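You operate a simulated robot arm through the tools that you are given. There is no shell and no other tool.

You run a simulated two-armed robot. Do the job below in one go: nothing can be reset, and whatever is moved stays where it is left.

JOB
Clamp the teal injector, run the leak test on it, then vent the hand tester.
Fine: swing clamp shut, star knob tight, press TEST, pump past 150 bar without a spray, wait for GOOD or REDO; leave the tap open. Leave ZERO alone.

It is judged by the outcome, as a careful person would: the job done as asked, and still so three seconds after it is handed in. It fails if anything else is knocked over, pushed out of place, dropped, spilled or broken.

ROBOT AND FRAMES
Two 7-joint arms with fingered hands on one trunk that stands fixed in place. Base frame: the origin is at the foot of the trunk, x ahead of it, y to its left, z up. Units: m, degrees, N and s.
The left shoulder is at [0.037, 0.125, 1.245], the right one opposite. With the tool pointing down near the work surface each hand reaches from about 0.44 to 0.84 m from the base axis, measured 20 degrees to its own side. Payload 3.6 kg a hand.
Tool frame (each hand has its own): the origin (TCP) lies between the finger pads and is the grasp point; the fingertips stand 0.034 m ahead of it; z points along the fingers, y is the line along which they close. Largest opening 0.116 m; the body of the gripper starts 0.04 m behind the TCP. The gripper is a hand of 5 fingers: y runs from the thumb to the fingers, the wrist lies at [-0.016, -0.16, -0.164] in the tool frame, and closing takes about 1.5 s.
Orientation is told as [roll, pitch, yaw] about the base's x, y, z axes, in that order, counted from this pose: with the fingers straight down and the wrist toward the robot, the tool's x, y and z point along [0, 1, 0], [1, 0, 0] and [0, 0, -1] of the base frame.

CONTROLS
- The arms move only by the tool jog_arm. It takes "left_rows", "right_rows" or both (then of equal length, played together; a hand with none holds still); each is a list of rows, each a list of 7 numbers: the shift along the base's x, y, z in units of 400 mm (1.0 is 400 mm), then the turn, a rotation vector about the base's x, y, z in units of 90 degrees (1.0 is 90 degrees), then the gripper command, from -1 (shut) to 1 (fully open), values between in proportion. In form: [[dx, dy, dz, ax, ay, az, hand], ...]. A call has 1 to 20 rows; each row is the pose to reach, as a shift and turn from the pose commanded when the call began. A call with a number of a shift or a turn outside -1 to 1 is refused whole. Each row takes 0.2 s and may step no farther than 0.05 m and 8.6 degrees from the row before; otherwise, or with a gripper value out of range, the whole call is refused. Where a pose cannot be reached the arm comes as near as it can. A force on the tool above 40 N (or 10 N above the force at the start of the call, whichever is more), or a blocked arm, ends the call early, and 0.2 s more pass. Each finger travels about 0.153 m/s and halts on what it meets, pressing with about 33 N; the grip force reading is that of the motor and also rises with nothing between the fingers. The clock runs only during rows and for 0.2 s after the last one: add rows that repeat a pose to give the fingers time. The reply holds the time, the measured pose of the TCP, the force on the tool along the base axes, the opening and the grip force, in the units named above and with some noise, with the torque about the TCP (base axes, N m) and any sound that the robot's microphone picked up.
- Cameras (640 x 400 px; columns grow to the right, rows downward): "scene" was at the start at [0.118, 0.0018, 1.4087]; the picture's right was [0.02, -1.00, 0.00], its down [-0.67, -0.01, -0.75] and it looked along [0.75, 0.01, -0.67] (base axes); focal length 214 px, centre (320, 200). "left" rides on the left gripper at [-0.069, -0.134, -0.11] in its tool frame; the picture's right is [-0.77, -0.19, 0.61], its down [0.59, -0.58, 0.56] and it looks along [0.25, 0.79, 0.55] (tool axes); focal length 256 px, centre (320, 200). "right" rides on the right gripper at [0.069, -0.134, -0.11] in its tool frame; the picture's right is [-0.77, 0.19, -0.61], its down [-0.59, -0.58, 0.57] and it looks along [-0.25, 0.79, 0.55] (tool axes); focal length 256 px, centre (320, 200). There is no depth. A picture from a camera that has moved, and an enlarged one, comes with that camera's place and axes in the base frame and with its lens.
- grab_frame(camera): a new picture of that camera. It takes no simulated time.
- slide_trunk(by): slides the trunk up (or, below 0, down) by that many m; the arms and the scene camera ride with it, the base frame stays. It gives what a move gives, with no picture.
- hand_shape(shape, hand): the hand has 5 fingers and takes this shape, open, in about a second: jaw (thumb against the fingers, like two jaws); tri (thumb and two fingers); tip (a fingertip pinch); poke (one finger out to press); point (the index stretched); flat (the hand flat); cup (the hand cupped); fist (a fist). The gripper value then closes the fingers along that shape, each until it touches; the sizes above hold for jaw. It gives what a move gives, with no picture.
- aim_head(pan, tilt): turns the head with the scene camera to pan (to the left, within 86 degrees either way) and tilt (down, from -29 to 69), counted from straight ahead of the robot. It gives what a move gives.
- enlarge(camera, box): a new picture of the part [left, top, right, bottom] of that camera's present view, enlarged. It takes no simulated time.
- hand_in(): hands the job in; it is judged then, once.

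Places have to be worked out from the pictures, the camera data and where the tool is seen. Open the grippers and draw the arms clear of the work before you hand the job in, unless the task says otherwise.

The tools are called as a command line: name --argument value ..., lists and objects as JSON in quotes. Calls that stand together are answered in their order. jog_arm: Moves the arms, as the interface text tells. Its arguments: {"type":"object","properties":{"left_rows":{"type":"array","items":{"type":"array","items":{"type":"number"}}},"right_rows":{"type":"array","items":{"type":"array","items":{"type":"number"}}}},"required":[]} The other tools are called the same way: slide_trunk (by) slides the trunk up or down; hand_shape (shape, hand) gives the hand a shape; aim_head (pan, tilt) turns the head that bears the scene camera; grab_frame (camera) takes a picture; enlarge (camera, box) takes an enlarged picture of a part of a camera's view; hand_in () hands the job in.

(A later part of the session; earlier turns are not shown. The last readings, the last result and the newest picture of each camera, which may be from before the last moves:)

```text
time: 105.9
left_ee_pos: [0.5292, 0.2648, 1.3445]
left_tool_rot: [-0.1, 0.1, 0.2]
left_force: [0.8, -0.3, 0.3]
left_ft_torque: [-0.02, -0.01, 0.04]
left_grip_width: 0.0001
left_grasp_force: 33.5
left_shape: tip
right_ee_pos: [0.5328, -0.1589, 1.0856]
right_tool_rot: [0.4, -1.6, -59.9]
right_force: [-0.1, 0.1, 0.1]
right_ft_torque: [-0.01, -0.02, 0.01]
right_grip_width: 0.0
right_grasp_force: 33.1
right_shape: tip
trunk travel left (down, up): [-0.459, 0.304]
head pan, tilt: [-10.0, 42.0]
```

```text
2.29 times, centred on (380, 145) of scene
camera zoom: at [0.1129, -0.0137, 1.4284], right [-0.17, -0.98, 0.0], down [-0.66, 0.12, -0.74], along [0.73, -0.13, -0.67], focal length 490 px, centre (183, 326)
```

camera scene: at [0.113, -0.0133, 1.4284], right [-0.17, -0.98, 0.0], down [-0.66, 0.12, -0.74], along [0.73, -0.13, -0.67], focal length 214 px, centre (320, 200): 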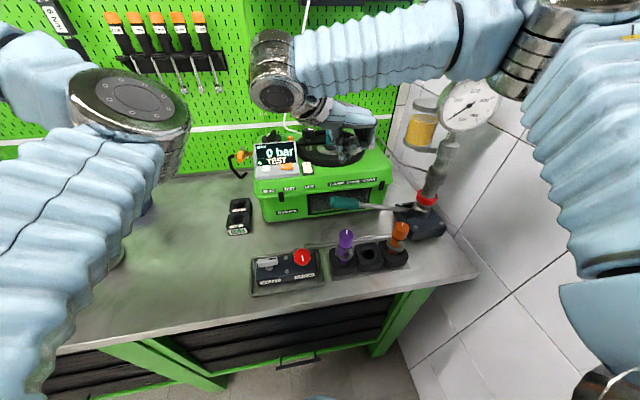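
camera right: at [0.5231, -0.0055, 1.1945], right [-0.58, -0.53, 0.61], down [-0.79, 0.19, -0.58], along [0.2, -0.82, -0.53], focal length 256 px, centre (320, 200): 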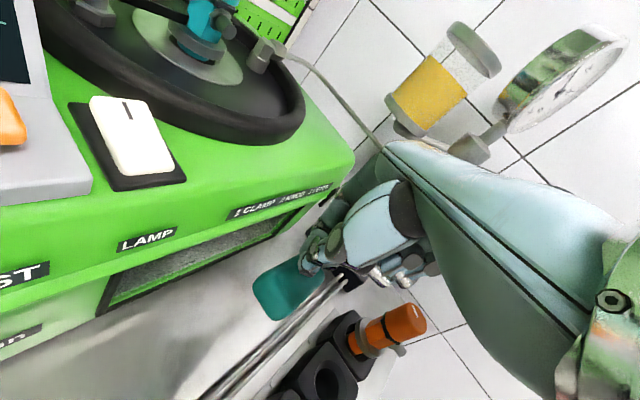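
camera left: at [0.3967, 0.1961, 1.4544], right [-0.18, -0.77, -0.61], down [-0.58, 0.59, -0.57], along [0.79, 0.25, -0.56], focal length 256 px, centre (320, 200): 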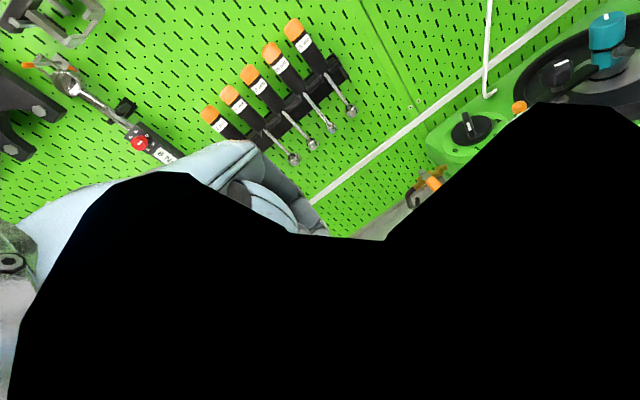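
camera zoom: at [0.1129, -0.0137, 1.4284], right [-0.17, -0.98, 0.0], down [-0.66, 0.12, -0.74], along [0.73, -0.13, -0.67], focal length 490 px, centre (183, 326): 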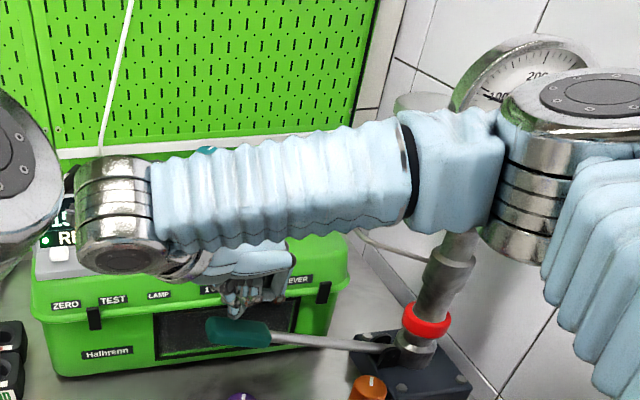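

The display now shows "RE…" – the verdict. I raise the right hand off the lever and park it so the display can be read fully.

jog_arm --right_rows '[[0, 0, 0.08, 0, 0, 0, -1], [0, 0, 0.18, 0, 0, 0, -1], [0, 0, 0.28, 0, 0, 0.06, -1], [0, 0, 0.38, 0, 0, 0.14, -1], [0, 0, 0.48, 0, 0, 0.22, -1], [0, -0.02, 0.54, 0, 0, 0.3, -1], [-0.02, -0.05, 0.54, 0, 0, 0.38, -1], [-0.04, -0.1, 0.54, 0, 0, 0.46, -1], [-0.06, -0.15, 0.54, 0, 0, 0.54, -1], [-0.08, -0.2, 0.54, 0, 0, 0.61, -1], [-0.08, -0.23, 0.54, 0, 0, 0.667, -1]]'

aim_head --pan 0 --tilt 45

grab_frame --camera "scene"

enlarge --camera "right" --box '[20, 20, 300, 220]'

```text
time: 108.3
left_ee_pos: [0.5287, 0.2637, 1.3447]
left_tool_rot: [-0.1, 0.1, 0.1]
left_force: [0.0, 0.1, -0.2]
left_ft_torque: [0.04, -0.01, 0.0]
left_grip_width: 0.0
left_grasp_force: 32.7
left_shape: tip
right_ee_pos: [0.5016, -0.2506, 1.3014]
right_tool_rot: [0.2, -1.7, 0.2]
right_force: [-0.2, 0.3, -0.2]
right_ft_torque: [-0.03, -0.01, 0.01]
right_grip_width: 0.0001
right_grasp_force: 33.0
right_shape: tip
trunk travel left (down, up): [-0.459, 0.304]
head pan, tilt: [-10.0, 42.0]
```

```text
time: 109.1
left_ee_pos: [0.5297, 0.2642, 1.3449]
left_tool_rot: [0.1, 0.2, 0.2]
left_force: [-0.6, -0.1, -0.4]
left_ft_torque: [0.03, 0.03, 0.0]
left_grip_width: 0.0002
left_grasp_force: 33.0
left_shape: tip
right_ee_pos: [0.5008, -0.2496, 1.3025]
right_tool_rot: [0.3, -1.5, 0.2]
right_force: [0.0, -0.1, -0.3]
right_ft_torque: [0.02, 0.0, -0.02]
right_grip_width: 0.0
right_grasp_force: 33.4
right_shape: tip
trunk travel left (down, up): [-0.459, 0.304]
head pan, tilt: [0.0, 45.0]
```

```text
taken
camera scene: at [0.1117, -0.0001, 1.4241], right [0.0, -1.0, 0.0], down [-0.71, 0.0, -0.71], along [0.71, 0.0, -0.71], focal length 214 px, centre (320, 200)
```

scene: 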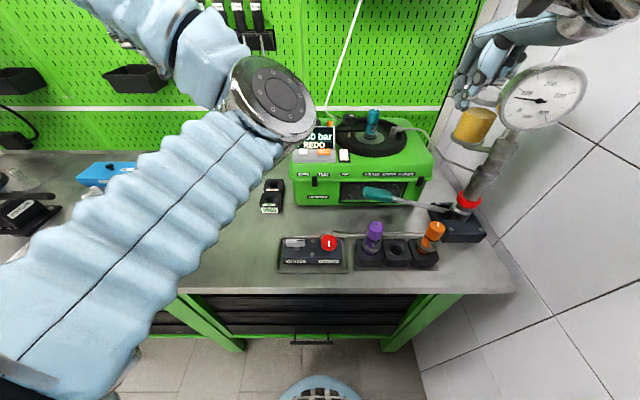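

```text
2.00 times, centred on (160, 120) of right
camera zoom: at [0.3637, -0.1819, 1.4105], right [0.17, -0.77, 0.61], down [-0.56, -0.59, -0.58], along [0.81, -0.24, -0.53], focal length 512 px, centre (640, 360)
```

zoom: 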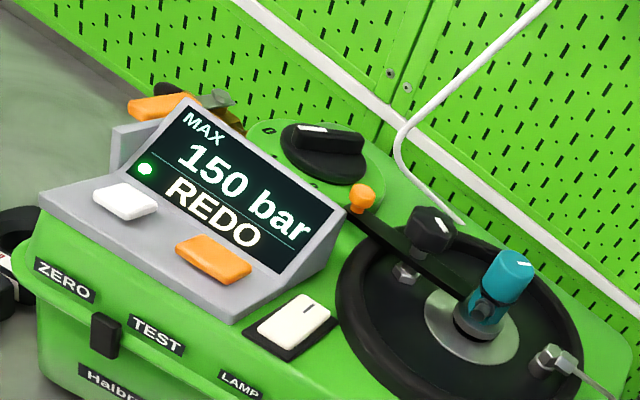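

The verdict is in: "150 bar REDO", green lamp on. Now the VENT tap: I tilt the head down and enlarge it.

aim_head --pan 8 --tilt 62

enlarge --camera "scene" --box '[280, 130, 420, 220]'

grab_frame --camera "scene"

```text
time: 109.9
left_ee_pos: [0.5302, 0.2634, 1.3446]
left_tool_rot: [0.0, 0.1, 0.1]
left_force: [-0.4, -0.6, -0.1]
left_ft_torque: [-0.02, 0.0, 0.0]
left_grip_width: 0.0002
left_grasp_force: 32.8
left_shape: tip
right_ee_pos: [0.5009, -0.251, 1.3025]
right_tool_rot: [0.3, -1.5, 0.2]
right_force: [-0.3, 0.4, -0.3]
right_ft_torque: [0.01, -0.03, -0.05]
right_grip_width: 0.0
right_grasp_force: 32.8
right_shape: tip
trunk travel left (down, up): [-0.459, 0.304]
head pan, tilt: [8.0, 62.0]
```

```text
4.44 times, centred on (350, 175) of scene
camera zoom: at [0.0942, 0.009, 1.4024], right [0.14, -0.99, 0.0], down [-0.87, -0.12, -0.47], along [0.47, 0.07, -0.88], focal length 953 px, centre (187, 311)
```

zoom: 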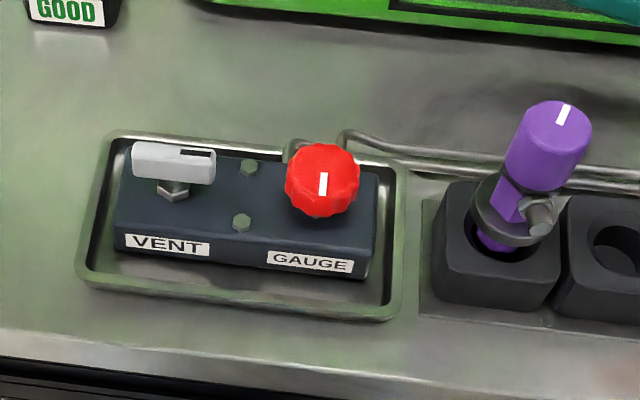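

```text
taken
camera scene: at [0.0942, 0.009, 1.4024], right [0.14, -0.99, 0.0], down [-0.87, -0.12, -0.47], along [0.47, 0.07, -0.88], focal length 214 px, centre (320, 200)
```

scene: 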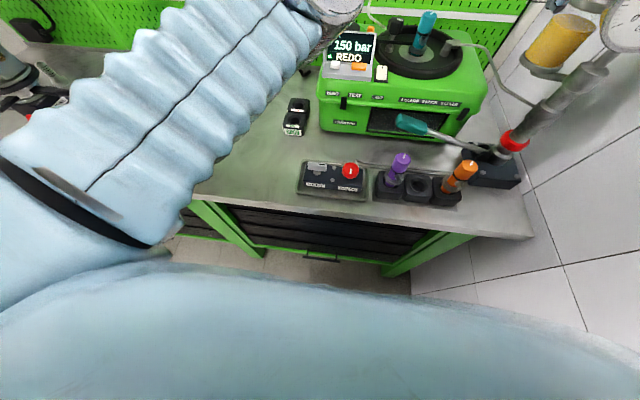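

The T-handle's pivot is under its centre. I raise the trunk 0.15 m so the left arm isn't cramped, then bring the left pinch (about 50 mm open) above the VENT handle.

slide_trunk --by 0.15

jog_arm --left_rows '[[-0.02, -0.04, -0.1, 0, 0, 0, -0.14], [-0.05, -0.08, -0.2, 0, 0, 0, -0.14], [-0.08, -0.13, -0.3, 0, 0, 0, -0.14], [-0.11, -0.18, -0.4, 0, 0, 0, -0.14], [-0.14, -0.24, -0.5, 0, 0, 0, -0.14], [-0.17, -0.3, -0.6, 0, 0, 0, -0.14], [-0.2, -0.37, -0.69, 0, 0, 0, -0.14], [-0.23, -0.44, -0.77, 0, 0, 0, -0.14], [-0.245, -0.5, -0.84, 0, 0, 0, -0.14], [-0.245, -0.5, -0.84, 0, 0, 0, -0.14]]'

grab_frame --camera "left"

grab_frame --camera "scene"

```text
time: 111.6
left_ee_pos: [0.5307, 0.2636, 1.4936]
left_tool_rot: [-0.2, 0.2, 0.2]
left_force: [-0.2, 0.3, -0.3]
left_ft_torque: [0.04, 0.0, 0.01]
left_grip_width: 0.0
left_grasp_force: 33.1
left_shape: tip
right_ee_pos: [0.5009, -0.2508, 1.451]
right_tool_rot: [0.2, -1.5, 0.1]
right_force: [-0.3, -0.2, -0.1]
right_ft_torque: [0.0, 0.01, -0.01]
right_grip_width: 0.0
right_grasp_force: 33.3
right_shape: tip
trunk travel left (down, up): [-0.609, 0.154]
head pan, tilt: [8.0, 62.0]
```

```text
time: 113.2
left_ee_pos: [0.4662, 0.1735, 1.239]
left_tool_rot: [9.0, -3.7, 3.4]
left_force: [0.2, -0.6, 0.1]
left_ft_torque: [0.01, -0.01, -0.04]
left_grip_width: 0.0502
left_grasp_force: 0.0
left_shape: tip
left hand out of reach, approached as far as the arm can: row 4
right_ee_pos: [0.5001, -0.2511, 1.4531]
right_tool_rot: [0.2, -1.6, 0.2]
right_force: [0.2, 0.0, 0.5]
right_ft_torque: [-0.02, 0.01, -0.01]
right_grip_width: 0.0
right_grasp_force: 33.4
right_shape: tip
trunk travel left (down, up): [-0.609, 0.154]
head pan, tilt: [8.0, 62.0]
stopped in row 8 (left hand): the arm was blocked; the commanded pose is now the measured one
```

```text
taken
camera left: at [0.3311, 0.0813, 1.3281], right [-0.1, -0.67, -0.74], down [-0.58, 0.64, -0.5], along [0.81, 0.38, -0.46], focal length 256 px, centre (320, 200)
```

left: 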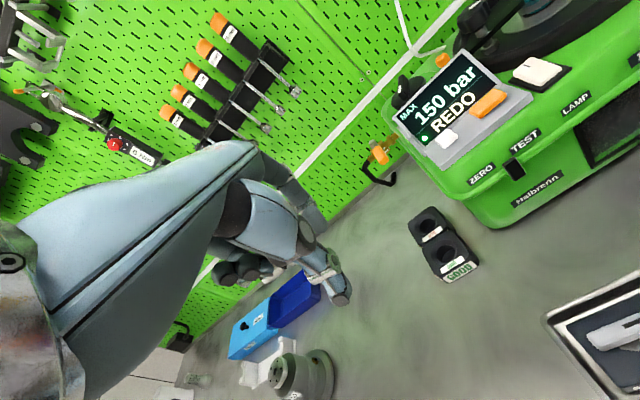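

```text
taken
camera scene: at [0.0772, 0.009, 1.5532], right [0.14, -0.99, 0.0], down [-0.87, -0.12, -0.47], along [0.47, 0.07, -0.88], focal length 214 px, centre (320, 200)
```

scene: 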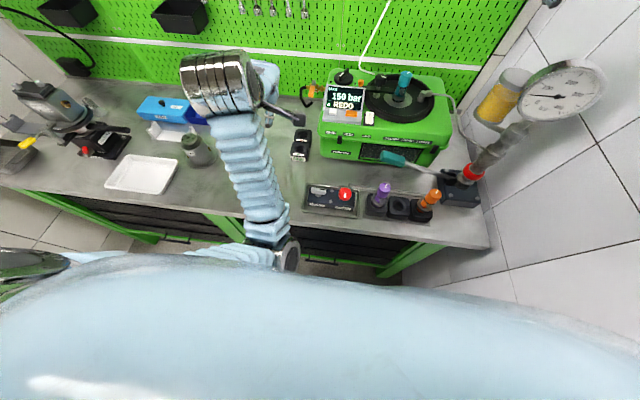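

The left arm got blocked (its elbow is cramped near the body). I back it up the way it came.

jog_arm --left_rows '[[0.02, 0.03, 0.08, 0, 0, 0, -0.14], [0.05, 0.08, 0.17, -0.05, 0.02, -0.02, -0.14], [0.08, 0.13, 0.26, -0.1, 0.04, -0.04, -0.14], [0.11, 0.18, 0.35, -0.1, 0.04, -0.04, -0.14], [0.14, 0.22, 0.44, -0.1, 0.04, -0.04, -0.14], [0.16, 0.25, 0.53, -0.1, 0.04, -0.04, -0.14]]'

grab_frame --camera "scene"

```text
time: 114.6
left_ee_pos: [0.5313, 0.2737, 1.4519]
left_tool_rot: [0.1, 0.5, -0.1]
left_force: [0.0, 0.7, -0.4]
left_ft_torque: [0.01, 0.03, 0.02]
left_grip_width: 0.0503
left_grasp_force: 0.0
left_shape: tip
right_ee_pos: [0.5009, -0.2511, 1.4518]
right_tool_rot: [0.4, -1.6, 0.0]
right_force: [-0.1, 0.4, -0.6]
right_ft_torque: [0.0, -0.04, 0.0]
right_grip_width: 0.0
right_grasp_force: 32.6
right_shape: tip
trunk travel left (down, up): [-0.609, 0.154]
head pan, tilt: [8.0, 62.0]
```

```text
taken
camera scene: at [0.0776, 0.0095, 1.5531], right [0.14, -0.99, 0.0], down [-0.87, -0.12, -0.47], along [0.46, 0.07, -0.88], focal length 214 px, centre (320, 200)
```

scene: 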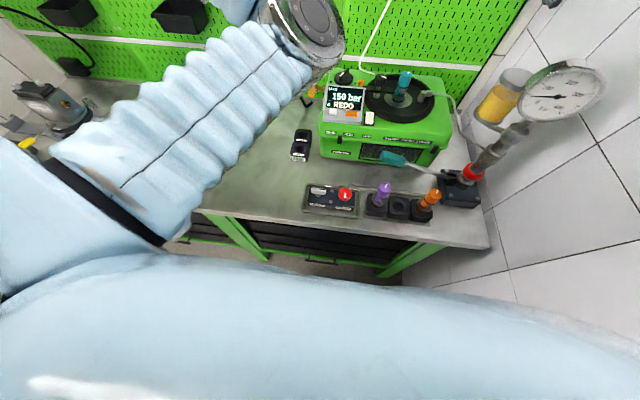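

In this posture the elbow is out to the left, which is good. I try descending further left with the hand yawed −45°, keeping the elbow out, before moving over to the tap.

jog_arm --left_rows '[[0, 0, -0.05, 0, 0, -0.06, -0.14], [-0.01, 0, -0.12, 0, 0, -0.13, -0.14], [-0.02, 0, -0.2, 0, 0, -0.2, -0.14], [-0.03, 0, -0.28, 0, 0, -0.27, -0.14], [-0.04, 0, -0.36, 0, 0, -0.34, -0.14], [-0.05, 0, -0.44, 0, 0, -0.41, -0.14], [-0.06, 0, -0.52, 0, 0, -0.48, -0.14], [-0.07, 0, -0.6, 0, 0, -0.5, -0.14], [-0.08, 0, -0.68, 0, 0, -0.5, -0.14], [-0.08, 0, -0.75, 0, 0, -0.5, -0.14]]'

grab_frame --camera "scene"

grab_frame --camera "left"

```text
time: 116.8
left_ee_pos: [0.4984, 0.2731, 1.1501]
left_tool_rot: [0.2, 0.3, -45.1]
left_force: [0.4, -0.3, 0.3]
left_ft_torque: [0.02, 0.06, 0.0]
left_grip_width: 0.0502
left_grasp_force: 0.0
left_shape: tip
right_ee_pos: [0.5019, -0.2526, 1.4519]
right_tool_rot: [0.4, -1.5, 0.2]
right_force: [-0.1, -0.8, 1.1]
right_ft_torque: [0.04, 0.04, 0.01]
right_grip_width: 0.0
right_grasp_force: 33.1
right_shape: tip
trunk travel left (down, up): [-0.609, 0.154]
head pan, tilt: [8.0, 62.0]
```

```text
taken
camera scene: at [0.0781, 0.0095, 1.5531], right [0.14, -0.99, 0.0], down [-0.87, -0.12, -0.47], along [0.46, 0.07, -0.88], focal length 214 px, centre (320, 200)
```

scene: 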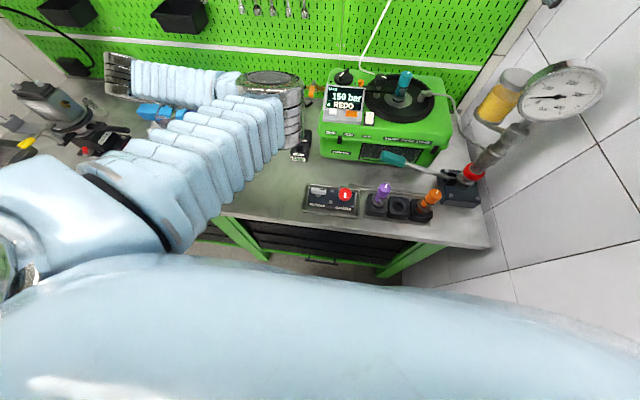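

```text
taken
camera left: at [0.3551, 0.3198, 1.2602], right [-0.68, -0.41, -0.61], down [0.01, 0.83, -0.56], along [0.74, -0.39, -0.56], focal length 256 px, centre (320, 200)
```

left: 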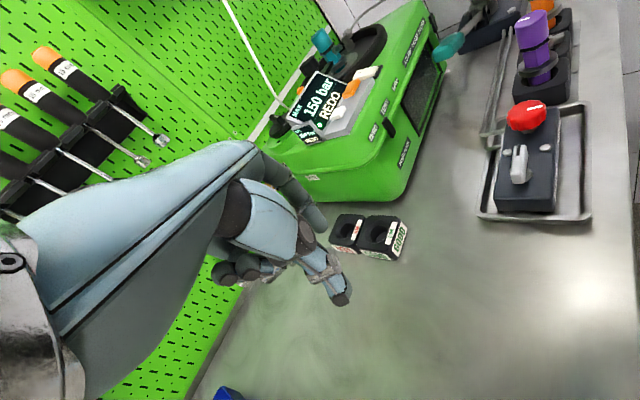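

The left camera now sees the tap; combining the two views puts the handle's centre at about [0.419, 0.0645, 0.968]. I enlarge for its shape and orientation.

enlarge --camera "left" --box '[470, 80, 600, 230]'

enlarge --camera "scene" --box '[295, 175, 365, 220]'

```text
2.67 times, centred on (535, 155) of left
camera zoom: at [0.3551, 0.3198, 1.2602], right [-0.68, -0.41, -0.61], down [0.01, 0.83, -0.56], along [0.74, -0.39, -0.56], focal length 683 px, centre (-253, 320)
```

zoom: 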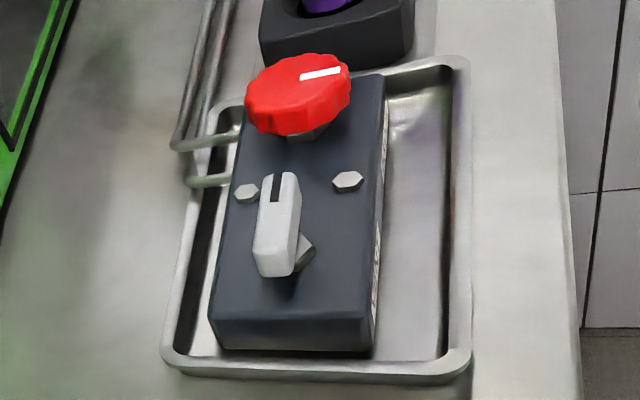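

```text
8.89 times, centred on (330, 198) of scene
camera zoom: at [0.0781, 0.0095, 1.5531], right [0.14, -0.99, 0.0], down [-0.87, -0.12, -0.47], along [0.46, 0.07, -0.88], focal length 1906 px, centre (231, 222)
```

zoom: 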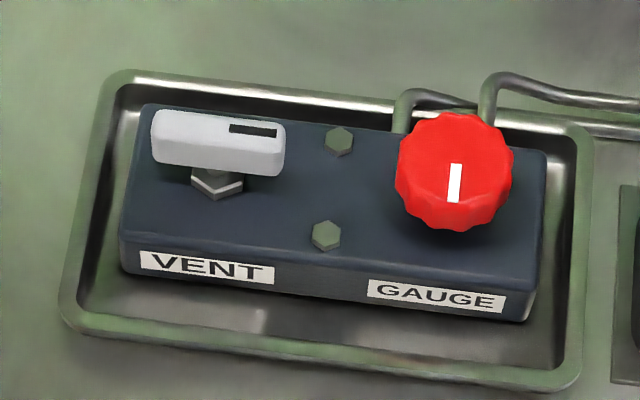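

The handle is a bar about 50 mm long along y, standing clear of the block. I move the left hand above it, turning to yaw −90° so the pinch opens along the bar, to grip it by its two ends.

jog_arm --left_rows '[[-0.02, -0.06, 0, 0, 0, -0.07, 0.3], [-0.04, -0.12, 0, 0, 0, -0.14, 0.3], [-0.07, -0.18, 0, 0, 0, -0.21, 0.3], [-0.1, -0.25, 0, 0, 0, -0.28, 0.3], [-0.13, -0.32, 0, 0, 0, -0.35, 0.3], [-0.16, -0.4, -0.02, 0, 0, -0.42, 0.3], [-0.18, -0.47, -0.05, 0, 0, -0.47, 0.3], [-0.19, -0.52, -0.08, 0, 0, -0.5, 0.3], [-0.19, -0.52, -0.08, 0, 0, -0.5, 0.3]]'

grab_frame --camera "scene"

grab_frame --camera "left"

```text
time: 118.8
left_ee_pos: [0.4269, 0.0863, 1.1178]
left_tool_rot: [0.1, 0.5, -87.2]
left_force: [0.6, 0.1, 0.3]
left_ft_torque: [0.01, -0.02, 0.0]
left_grip_width: 0.075
left_grasp_force: 0.1
left_shape: tip
right_ee_pos: [0.501, -0.2528, 1.4527]
right_tool_rot: [0.3, -1.5, 0.2]
right_force: [-0.2, -0.7, -0.4]
right_ft_torque: [-0.01, 0.05, 0.0]
right_grip_width: 0.0001
right_grasp_force: 32.7
right_shape: tip
trunk travel left (down, up): [-0.609, 0.154]
head pan, tilt: [8.0, 62.0]
```

```text
taken
camera scene: at [0.0779, 0.0085, 1.5531], right [0.14, -0.99, 0.0], down [-0.87, -0.12, -0.47], along [0.46, 0.07, -0.88], focal length 214 px, centre (320, 200)
```

scene: 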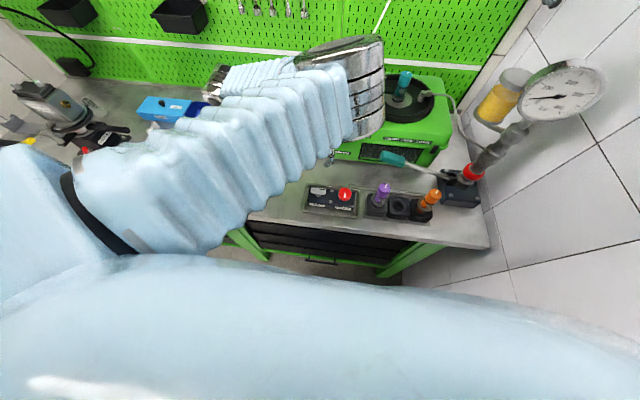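

```text
taken
camera left: at [0.3519, 0.2163, 1.228], right [-0.78, 0.15, -0.61], down [0.56, 0.61, -0.56], along [0.29, -0.78, -0.56], focal length 256 px, centre (320, 200)
```

left: 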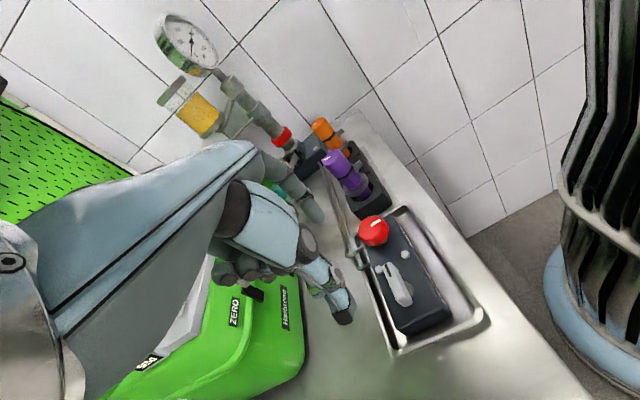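

The handle is confirmed at about [0.4185, 0.066, 0.968]. I centre over it and lower to just above the handle top.

jog_arm --left_rows '[[-0.02, 0, -0.05, 0, 0, -0.03, 0.3], [-0.02, 0, -0.11, 0, 0, -0.03, 0.3], [-0.02, 0, -0.17, 0, 0, -0.03, 0.3], [-0.02, 0, -0.21, 0, 0, -0.03, 0.3], [-0.02, 0, -0.21, 0, 0, -0.03, 0.3]]'

grab_frame --camera "left"

grab_frame --camera "scene"

enlarge --camera "scene" --box '[285, 145, 385, 225]'

```text
time: 120.0
left_ee_pos: [0.417, 0.0723, 1.0368]
left_tool_rot: [0.5, 0.3, -91.5]
left_force: [0.6, -0.2, 0.1]
left_ft_torque: [0.02, 0.03, 0.02]
left_grip_width: 0.0751
left_grasp_force: 0.0
left_shape: tip
right_ee_pos: [0.5016, -0.2523, 1.4528]
right_tool_rot: [0.4, -1.5, 0.2]
right_force: [-0.8, -0.2, 0.2]
right_ft_torque: [-0.01, -0.03, -0.04]
right_grip_width: 0.0003
right_grasp_force: 33.2
right_shape: tip
trunk travel left (down, up): [-0.609, 0.154]
head pan, tilt: [8.0, 62.0]
```

```text
taken
camera left: at [0.3525, 0.2091, 1.1463], right [-0.76, 0.21, -0.62], down [0.61, 0.56, -0.56], along [0.23, -0.8, -0.56], focal length 256 px, centre (320, 200)
```

left: 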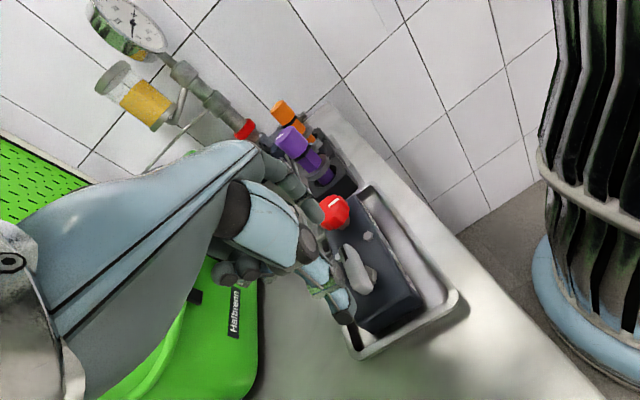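

```text
taken
camera scene: at [0.0779, 0.0088, 1.5531], right [0.14, -0.99, 0.0], down [-0.87, -0.12, -0.47], along [0.46, 0.07, -0.88], focal length 214 px, centre (320, 200)
```

scene: 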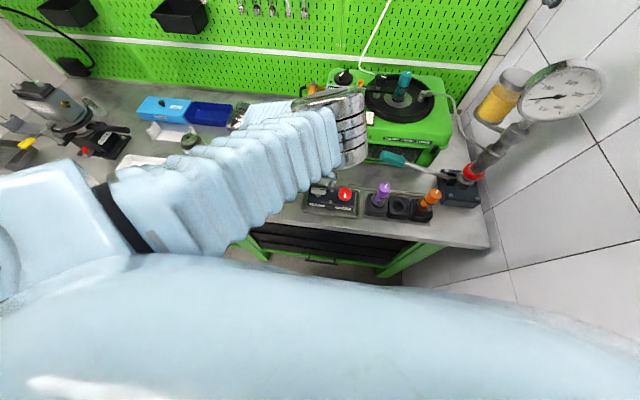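

```text
5.00 times, centred on (335, 185) of scene
camera zoom: at [0.0779, 0.0088, 1.5531], right [0.14, -0.99, 0.0], down [-0.87, -0.12, -0.47], along [0.46, 0.07, -0.88], focal length 1072 px, centre (245, 275)
```

zoom: 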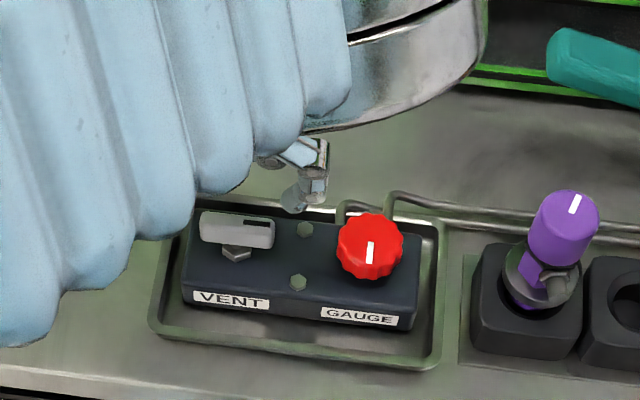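

Index and thumb straddle the bar's ends, with the index tip just past the right end, clear of the red knob. I lower 37 mm so the tips are beside the ends.

jog_arm --left_rows '[[-0.007, 0, -0.03, 0, 0, 0, 0.3], [-0.007, 0, -0.06, 0, 0, 0, 0.3], [-0.007, 0, -0.09, 0, 0, 0, 0.3], [-0.007, 0, -0.095, 0, 0, 0, 0.3]]'

grab_frame --camera "left"

enlarge --camera "scene" --box '[285, 145, 385, 225]'

```text
time: 121.0
left_ee_pos: [0.4144, 0.0705, 0.998]
left_tool_rot: [0.4, 0.3, -91.8]
left_force: [-0.6, 0.8, 0.5]
left_ft_torque: [0.01, -0.02, -0.02]
left_grip_width: 0.075
left_grasp_force: 0.0
left_shape: tip
right_ee_pos: [0.5012, -0.2523, 1.4522]
right_tool_rot: [0.3, -1.5, 0.1]
right_force: [-0.3, 0.2, -0.4]
right_ft_torque: [-0.02, -0.01, 0.01]
right_grip_width: 0.0
right_grasp_force: 32.7
right_shape: tip
trunk travel left (down, up): [-0.609, 0.154]
head pan, tilt: [8.0, 62.0]
```

```text
taken
camera left: at [0.3498, 0.2077, 1.108], right [-0.76, 0.22, -0.62], down [0.61, 0.56, -0.56], along [0.23, -0.8, -0.56], focal length 256 px, centre (320, 200)
```

left: 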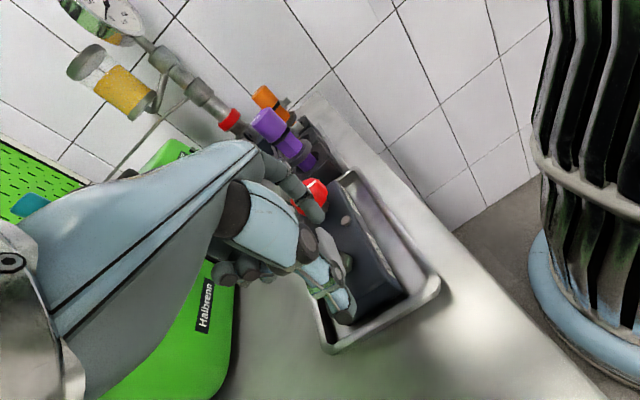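

```text
5.00 times, centred on (335, 185) of scene
camera zoom: at [0.0779, 0.0088, 1.5531], right [0.14, -0.99, 0.0], down [-0.87, -0.12, -0.47], along [0.46, 0.07, -0.88], focal length 1072 px, centre (245, 275)
```

zoom: 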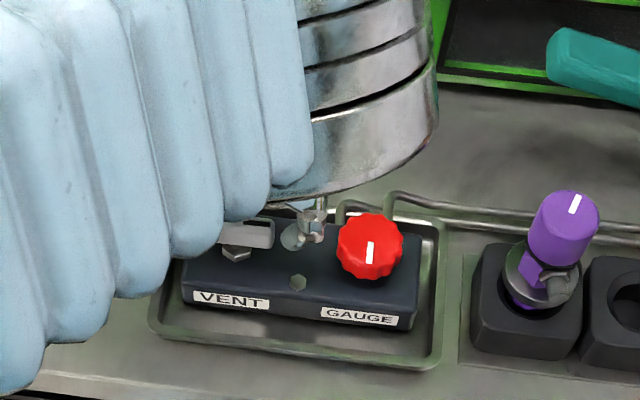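

The index tip is level with and just beyond the bar's right end. I close the pinch on the two ends.

jog_arm --left_rows '[[0, 0, 0, 0, 0, 0, 0], [0, 0, 0, 0, 0, 0, -0.5], [0, 0, 0, 0, 0, 0, -1], [0, 0, 0, 0, 0, 0, -1]]'

enlarge --camera "scene" --box '[285, 145, 385, 225]'

enlarge --camera "left" --box '[250, 160, 450, 360]'

```text
time: 122.0
left_ee_pos: [0.4138, 0.0712, 0.9975]
left_tool_rot: [0.4, 0.5, -92.0]
left_force: [2.4, -7.5, 1.1]
left_ft_torque: [-0.2, -0.05, 0.0]
left_grip_width: 0.0425
left_grasp_force: 33.0
left_shape: tip
right_ee_pos: [0.5008, -0.2523, 1.4522]
right_tool_rot: [0.4, -1.4, 0.3]
right_force: [0.9, -0.1, 0.4]
right_ft_torque: [-0.01, -0.04, -0.03]
right_grip_width: 0.0002
right_grasp_force: 32.7
right_shape: tip
trunk travel left (down, up): [-0.609, 0.154]
head pan, tilt: [8.0, 62.0]
```

```text
5.00 times, centred on (335, 185) of scene
camera zoom: at [0.078, 0.008, 1.5531], right [0.14, -0.99, 0.0], down [-0.87, -0.12, -0.47], along [0.46, 0.07, -0.88], focal length 1072 px, centre (245, 275)
```

zoom: 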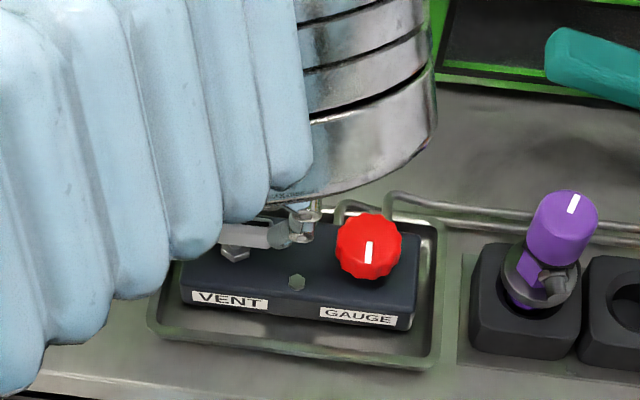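

```text
2.00 times, centred on (350, 260) of left
camera zoom: at [0.3497, 0.2078, 1.108], right [-0.76, 0.22, -0.61], down [0.61, 0.56, -0.56], along [0.22, -0.8, -0.56], focal length 512 px, centre (260, 80)
```

zoom: 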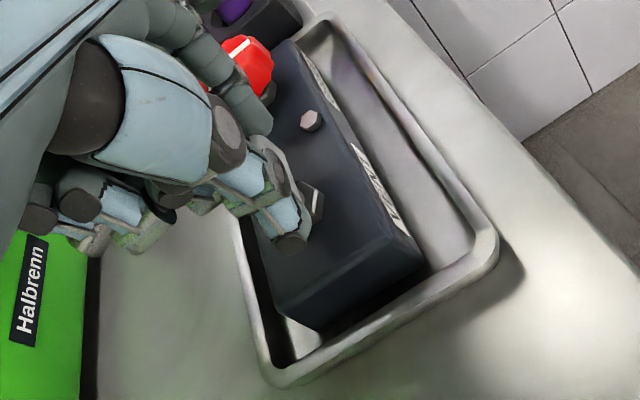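

Gripped at 42.5 mm, the bar's length. I try a quarter of the turn counter-clockwise first and watch the torque.

jog_arm --left_rows '[[0, -0.001, 0, 0, 0, 0.08, -1], [0, -0.002, 0, 0, 0, 0.16, -1], [0, -0.003, 0, 0, 0, 0.25, -1]]'

enlarge --camera "scene" --box '[285, 145, 385, 225]'

enlarge --camera "left" --box '[250, 160, 450, 360]'

```text
time: 122.8
left_ee_pos: [0.4128, 0.0741, 0.9961]
left_tool_rot: [0.0, 0.5, -68.9]
left_force: [-7.6, -17.8, 8.4]
left_ft_torque: [-0.65, 0.15, -0.27]
left_grip_width: 0.0449
left_grasp_force: 33.4
left_shape: tip
right_ee_pos: [0.5021, -0.2523, 1.4513]
right_tool_rot: [0.3, -1.5, 0.2]
right_force: [0.1, 0.4, -0.4]
right_ft_torque: [0.0, 0.01, 0.01]
right_grip_width: 0.0
right_grasp_force: 33.4
right_shape: tip
trunk travel left (down, up): [-0.609, 0.154]
head pan, tilt: [8.0, 62.0]
```

```text
5.00 times, centred on (335, 185) of scene
camera zoom: at [0.0776, 0.008, 1.5531], right [0.14, -0.99, 0.0], down [-0.87, -0.12, -0.47], along [0.46, 0.07, -0.88], focal length 1072 px, centre (245, 275)
```

zoom: 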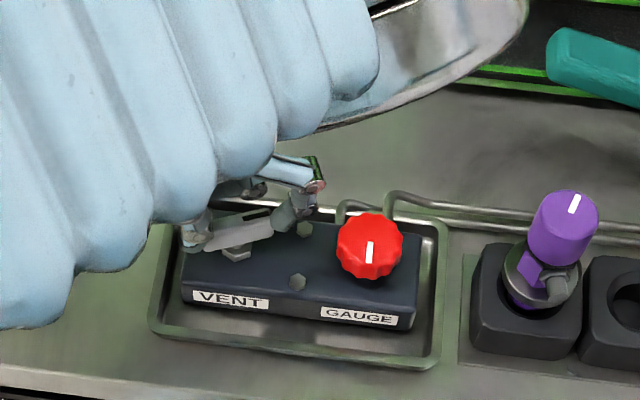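

```text
2.00 times, centred on (350, 260) of left
camera zoom: at [0.3005, 0.1742, 1.1069], right [-0.79, -0.1, -0.61], down [0.34, 0.75, -0.56], along [0.52, -0.65, -0.56], focal length 512 px, centre (260, 80)
```

zoom: 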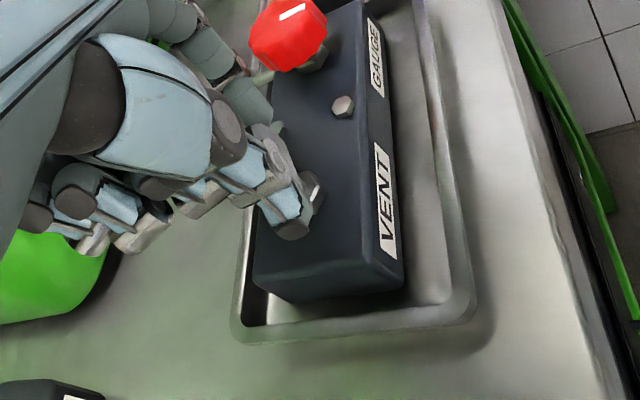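

The bar is turning counter-clockwise with the hand. I continue the turn, easing 4 mm toward −y where the force indicates.

jog_arm --left_rows '[[0.003, -0.005, 0, 0, 0, 0.08, -1], [0.005, -0.01, 0, 0, 0, 0.16, -1], [0.005, -0.01, 0, 0, 0, 0.25, -1]]'

enlarge --camera "scene" --box '[285, 145, 385, 225]'

grab_frame --camera "scene"

```text
time: 123.3
left_ee_pos: [0.412, 0.0747, 0.9945]
left_tool_rot: [-1.1, -0.5, -62.7]
left_force: [-14.4, -23.9, 9.8]
left_ft_torque: [-0.68, 0.34, -0.34]
left_grip_width: 0.0455
left_grasp_force: 32.7
left_shape: tip
left hand out of reach, approached as far as the arm can: row 1, 2
right_ee_pos: [0.4992, -0.2521, 1.4523]
right_tool_rot: [0.4, -1.5, 0.1]
right_force: [0.1, 0.0, 0.5]
right_ft_torque: [-0.01, -0.02, -0.01]
right_grip_width: 0.0
right_grasp_force: 33.0
right_shape: tip
trunk travel left (down, up): [-0.609, 0.154]
head pan, tilt: [8.0, 62.0]
stopped in row 2 (left hand): the force on the tool passed its limit at 44 N (the readings are from after the stop); the commanded pose is now the measured one
```

```text
5.00 times, centred on (335, 185) of scene
camera zoom: at [0.0761, 0.008, 1.5532], right [0.14, -0.99, 0.0], down [-0.87, -0.12, -0.47], along [0.47, 0.07, -0.88], focal length 1072 px, centre (245, 275)
```

zoom: 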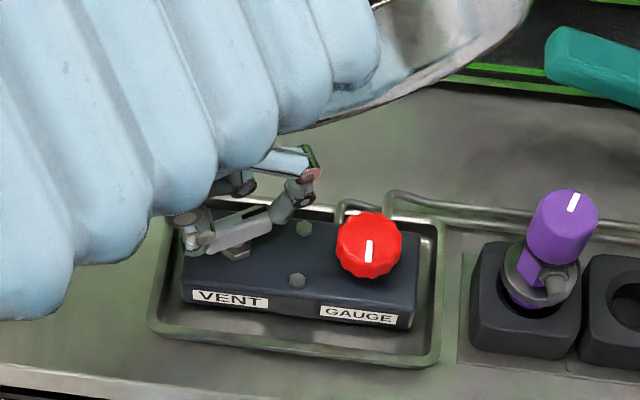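

```text
taken
camera scene: at [0.0761, 0.008, 1.5532], right [0.14, -0.99, 0.0], down [-0.87, -0.12, -0.47], along [0.47, 0.07, -0.88], focal length 214 px, centre (320, 200)
```

scene: 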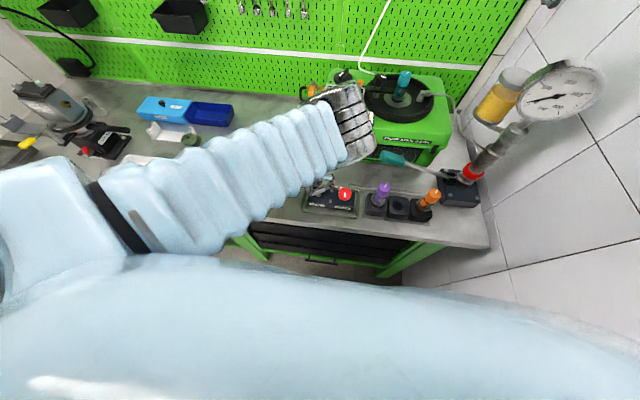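

The tap has turned about 28° when the arm reached its limit in this posture. I release, rise, and will finish the turn by pushing the bar's left end toward the robot with the closed fingertips.

jog_arm --left_rows '[[0, 0, 0, 0, 0, 0, 0], [0, 0, 0, 0, 0, 0, 0.3], [0, 0, 0.05, 0, 0, 0, 0.3], [0, 0, 0.11, 0, 0, -0.05, 0.3], [0.02, 0.01, 0.16, 0, 0, -0.12, 0], [0.04, 0.03, 0.17, 0, 0, -0.2, -0.5], [0.05, 0.046, 0.17, 0, 0, -0.28, -1], [0.05, 0.046, 0.17, 0, 0, -0.3, -1], [0.05, 0.046, 0.17, 0, 0, -0.3, -1]]'

grab_frame --camera "left"

enlarge --camera "scene" --box '[285, 145, 385, 225]'

grab_frame --camera "scene"

```text
time: 125.3
left_ee_pos: [0.4363, 0.0949, 1.0615]
left_tool_rot: [-0.7, 0.0, -89.8]
left_force: [-0.2, 0.5, -0.8]
left_ft_torque: [-0.02, -0.01, -0.01]
left_grip_width: 0.0
left_grasp_force: 0.1
left_shape: tip
right_ee_pos: [0.5, -0.2508, 1.4514]
right_tool_rot: [0.4, -1.5, 0.2]
right_force: [0.0, 0.1, -0.1]
right_ft_torque: [0.02, -0.02, 0.03]
right_grip_width: 0.0001
right_grasp_force: 32.6
right_shape: tip
trunk travel left (down, up): [-0.609, 0.154]
head pan, tilt: [8.0, 62.0]
```

```text
taken
camera left: at [0.3682, 0.23, 1.1727], right [-0.78, 0.18, -0.6], down [0.58, 0.58, -0.57], along [0.24, -0.79, -0.56], focal length 256 px, centre (320, 200)
```

left: 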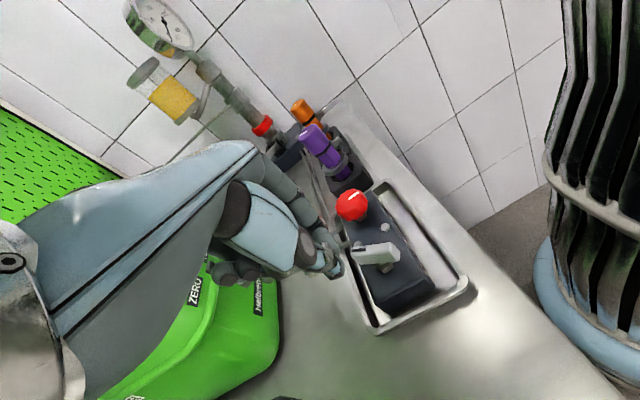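

```text
5.00 times, centred on (335, 185) of scene
camera zoom: at [0.078, 0.0086, 1.5531], right [0.14, -0.99, 0.0], down [-0.87, -0.12, -0.47], along [0.46, 0.07, -0.88], focal length 1072 px, centre (245, 275)
```

zoom: 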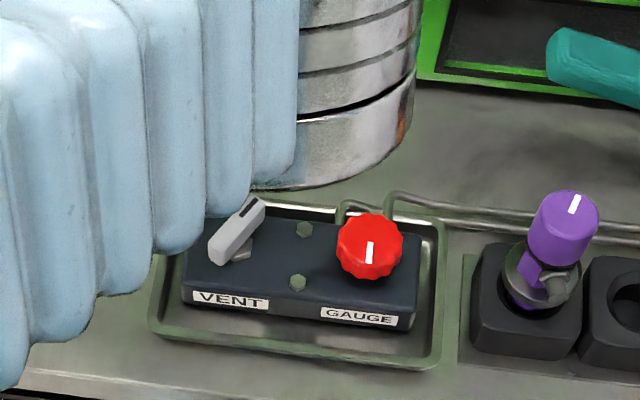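

```text
taken
camera scene: at [0.078, 0.0086, 1.5531], right [0.14, -0.99, 0.0], down [-0.87, -0.12, -0.47], along [0.46, 0.07, -0.88], focal length 214 px, centre (320, 200)
```

scene: 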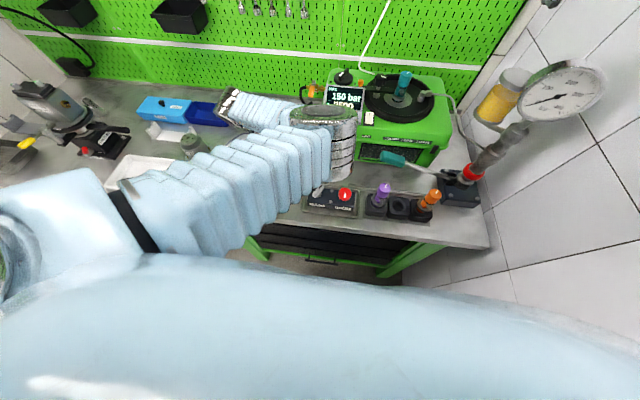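

The bar is now at about 45°. I check the gauge to see whether it has vented.

enlarge --camera "scene" --box '[510, 50, 610, 130]'

enlarge --camera "left" --box '[300, 170, 480, 330]'

enlarge --camera "left" --box '[110, 0, 220, 80]'

```text
5.00 times, centred on (560, 90) of scene
camera zoom: at [0.078, 0.0086, 1.5531], right [0.14, -0.99, 0.0], down [-0.87, -0.12, -0.47], along [0.46, 0.07, -0.88], focal length 1072 px, centre (-880, 750)
```

zoom: 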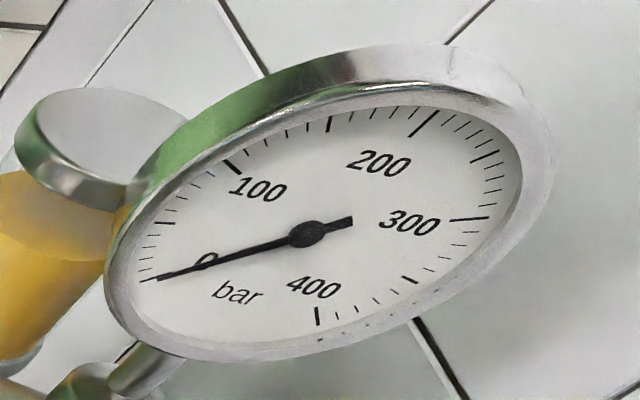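

```text
2.50 times, centred on (390, 250) of left
camera zoom: at [0.3682, 0.23, 1.1727], right [-0.78, 0.18, -0.6], down [0.58, 0.58, -0.57], along [0.24, -0.79, -0.56], focal length 640 px, centre (145, 75)
```

zoom: 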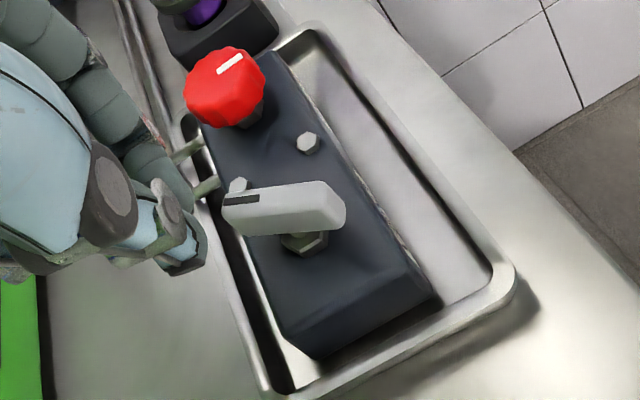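

```text
5.00 times, centred on (165, 40) of left
camera zoom: at [0.3682, 0.23, 1.1727], right [-0.78, 0.18, -0.6], down [0.58, 0.58, -0.57], along [0.24, -0.79, -0.56], focal length 1280 px, centre (1095, 1000)
```

zoom: 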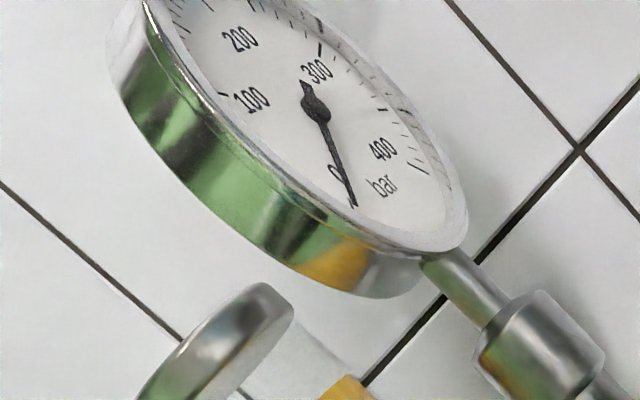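

The gauge has fallen to about zero, but the tap is only at about 52°. I lower the closed fingertips behind the bar's left half and push that end toward the robot to complete the quarter turn.

jog_arm --left_rows '[[0, -0.0175, -0.05, 0, 0, 0, -1], [0, -0.0175, -0.11, 0, 0, 0, -1], [0, -0.0175, -0.159, 0, 0, 0, -1], [-0.03, -0.022, -0.159, 0, 0, 0, -1], [-0.045, -0.028, -0.159, 0, 0, 0, -1], [-0.06, -0.0325, -0.159, 0, 0, 0, -1], [-0.07, -0.036, -0.159, 0, 0, 0, -1], [-0.08, -0.04, -0.159, 0, 0, 0, -1], [-0.09, -0.048, -0.159, 0, 0, 0, -1], [-0.0975, -0.055, -0.159, 0, 0, 0, -1]]'

enlarge --camera "scene" --box '[285, 145, 385, 225]'

enlarge --camera "left" --box '[260, 170, 440, 330]'

```text
time: 127.5
left_ee_pos: [0.401, 0.0813, 0.9997]
left_tool_rot: [-0.4, 0.3, -89.0]
left_force: [0.2, 3.0, 2.6]
left_ft_torque: [0.06, -0.01, -0.01]
left_grip_width: 0.003
left_grasp_force: 0.0
left_shape: tip
right_ee_pos: [0.502, -0.2507, 1.4525]
right_tool_rot: [0.3, -1.6, 0.2]
right_force: [0.4, 0.6, 0.7]
right_ft_torque: [-0.04, 0.03, -0.03]
right_grip_width: 0.0
right_grasp_force: 33.8
right_shape: tip
trunk travel left (down, up): [-0.609, 0.154]
head pan, tilt: [8.0, 62.0]
```

```text
5.00 times, centred on (335, 185) of scene
camera zoom: at [0.0778, 0.0094, 1.5531], right [0.14, -0.99, 0.0], down [-0.87, -0.12, -0.47], along [0.46, 0.07, -0.88], focal length 1072 px, centre (245, 275)
```

zoom: 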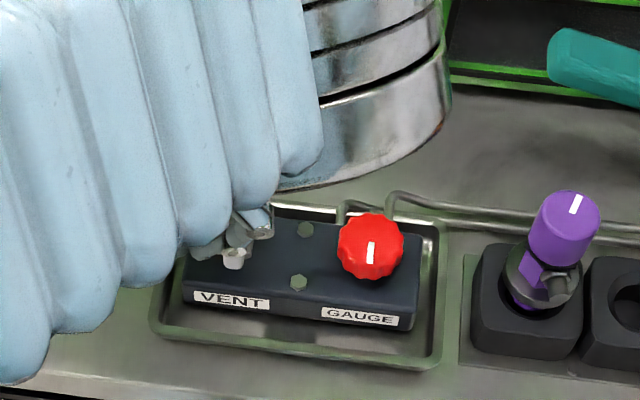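

```text
2.50 times, centred on (350, 250) of left
camera zoom: at [0.3298, 0.2142, 1.1108], right [-0.78, 0.18, -0.61], down [0.58, 0.59, -0.57], along [0.26, -0.79, -0.56], focal length 640 px, centre (245, 75)
```

zoom: 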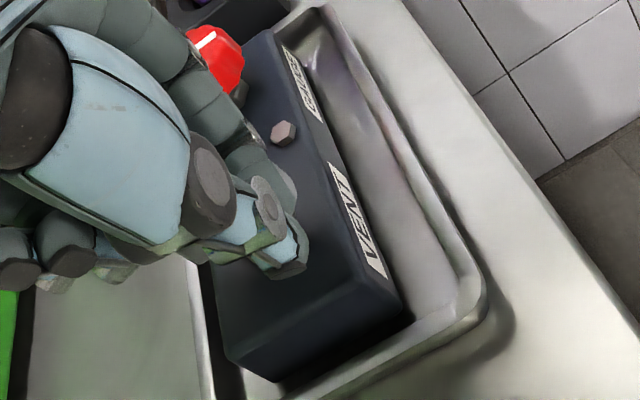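

The bar's end now points toward the robot, so it's close to 90°. I lift the hand straight up and look.

jog_arm --left_rows '[[0.01, 0.01, 0.02, 0, 0, 0, -1], [0.015, 0.02, 0.08, 0, 0, 0, -1], [0.015, 0.03, 0.17, 0, 0, 0, -1], [0.015, 0.06, 0.26, 0, 0, 0, -1], [0.015, 0.12, 0.34, 0, 0, 0, -1]]'

enlarge --camera "scene" --box '[285, 145, 385, 225]'

grab_frame --camera "left"

enlarge --camera "scene" --box '[510, 50, 610, 130]'

```text
time: 128.7
left_ee_pos: [0.4027, 0.1191, 1.1356]
left_tool_rot: [-0.8, -0.3, -90.0]
left_force: [0.4, 1.1, 0.0]
left_ft_torque: [-0.03, 0.02, 0.03]
left_grip_width: 0.003
left_grasp_force: 0.1
left_shape: tip
right_ee_pos: [0.5021, -0.25, 1.4533]
right_tool_rot: [0.3, -1.5, 0.3]
right_force: [-1.0, -0.5, -0.3]
right_ft_torque: [-0.03, 0.02, -0.03]
right_grip_width: 0.0
right_grasp_force: 33.2
right_shape: tip
trunk travel left (down, up): [-0.609, 0.154]
head pan, tilt: [8.0, 62.0]
```

```text
5.00 times, centred on (335, 185) of scene
camera zoom: at [0.078, 0.01, 1.5531], right [0.14, -0.99, 0.0], down [-0.87, -0.12, -0.47], along [0.46, 0.06, -0.88], focal length 1072 px, centre (245, 275)
```

zoom: 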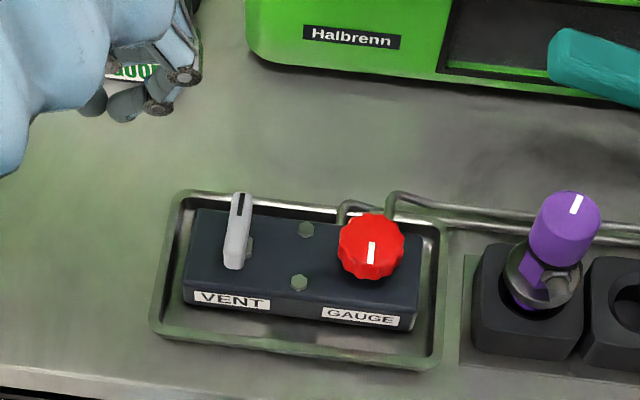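

```text
taken
camera left: at [0.3347, 0.2551, 1.2458], right [-0.78, 0.18, -0.6], down [0.58, 0.57, -0.58], along [0.24, -0.8, -0.55], focal length 256 px, centre (320, 200)
```

left: 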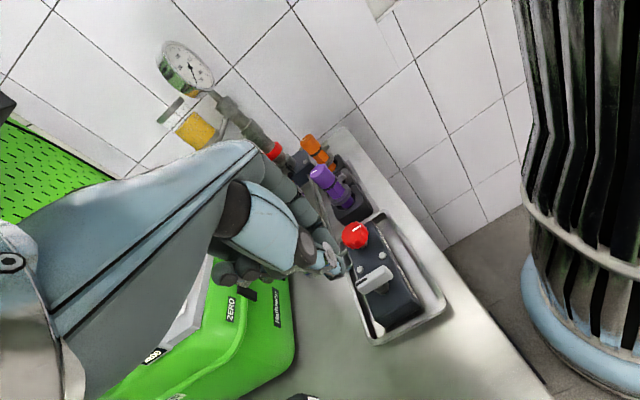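

```text
5.00 times, centred on (560, 90) of scene
camera zoom: at [0.078, 0.01, 1.5531], right [0.14, -0.99, 0.0], down [-0.87, -0.12, -0.47], along [0.46, 0.06, -0.88], focal length 1072 px, centre (-880, 750)
```

zoom: 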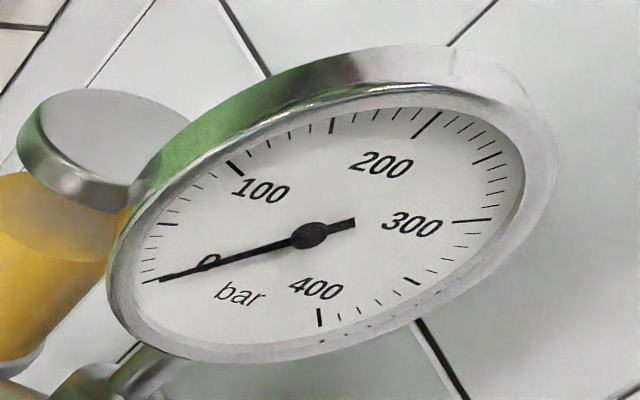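

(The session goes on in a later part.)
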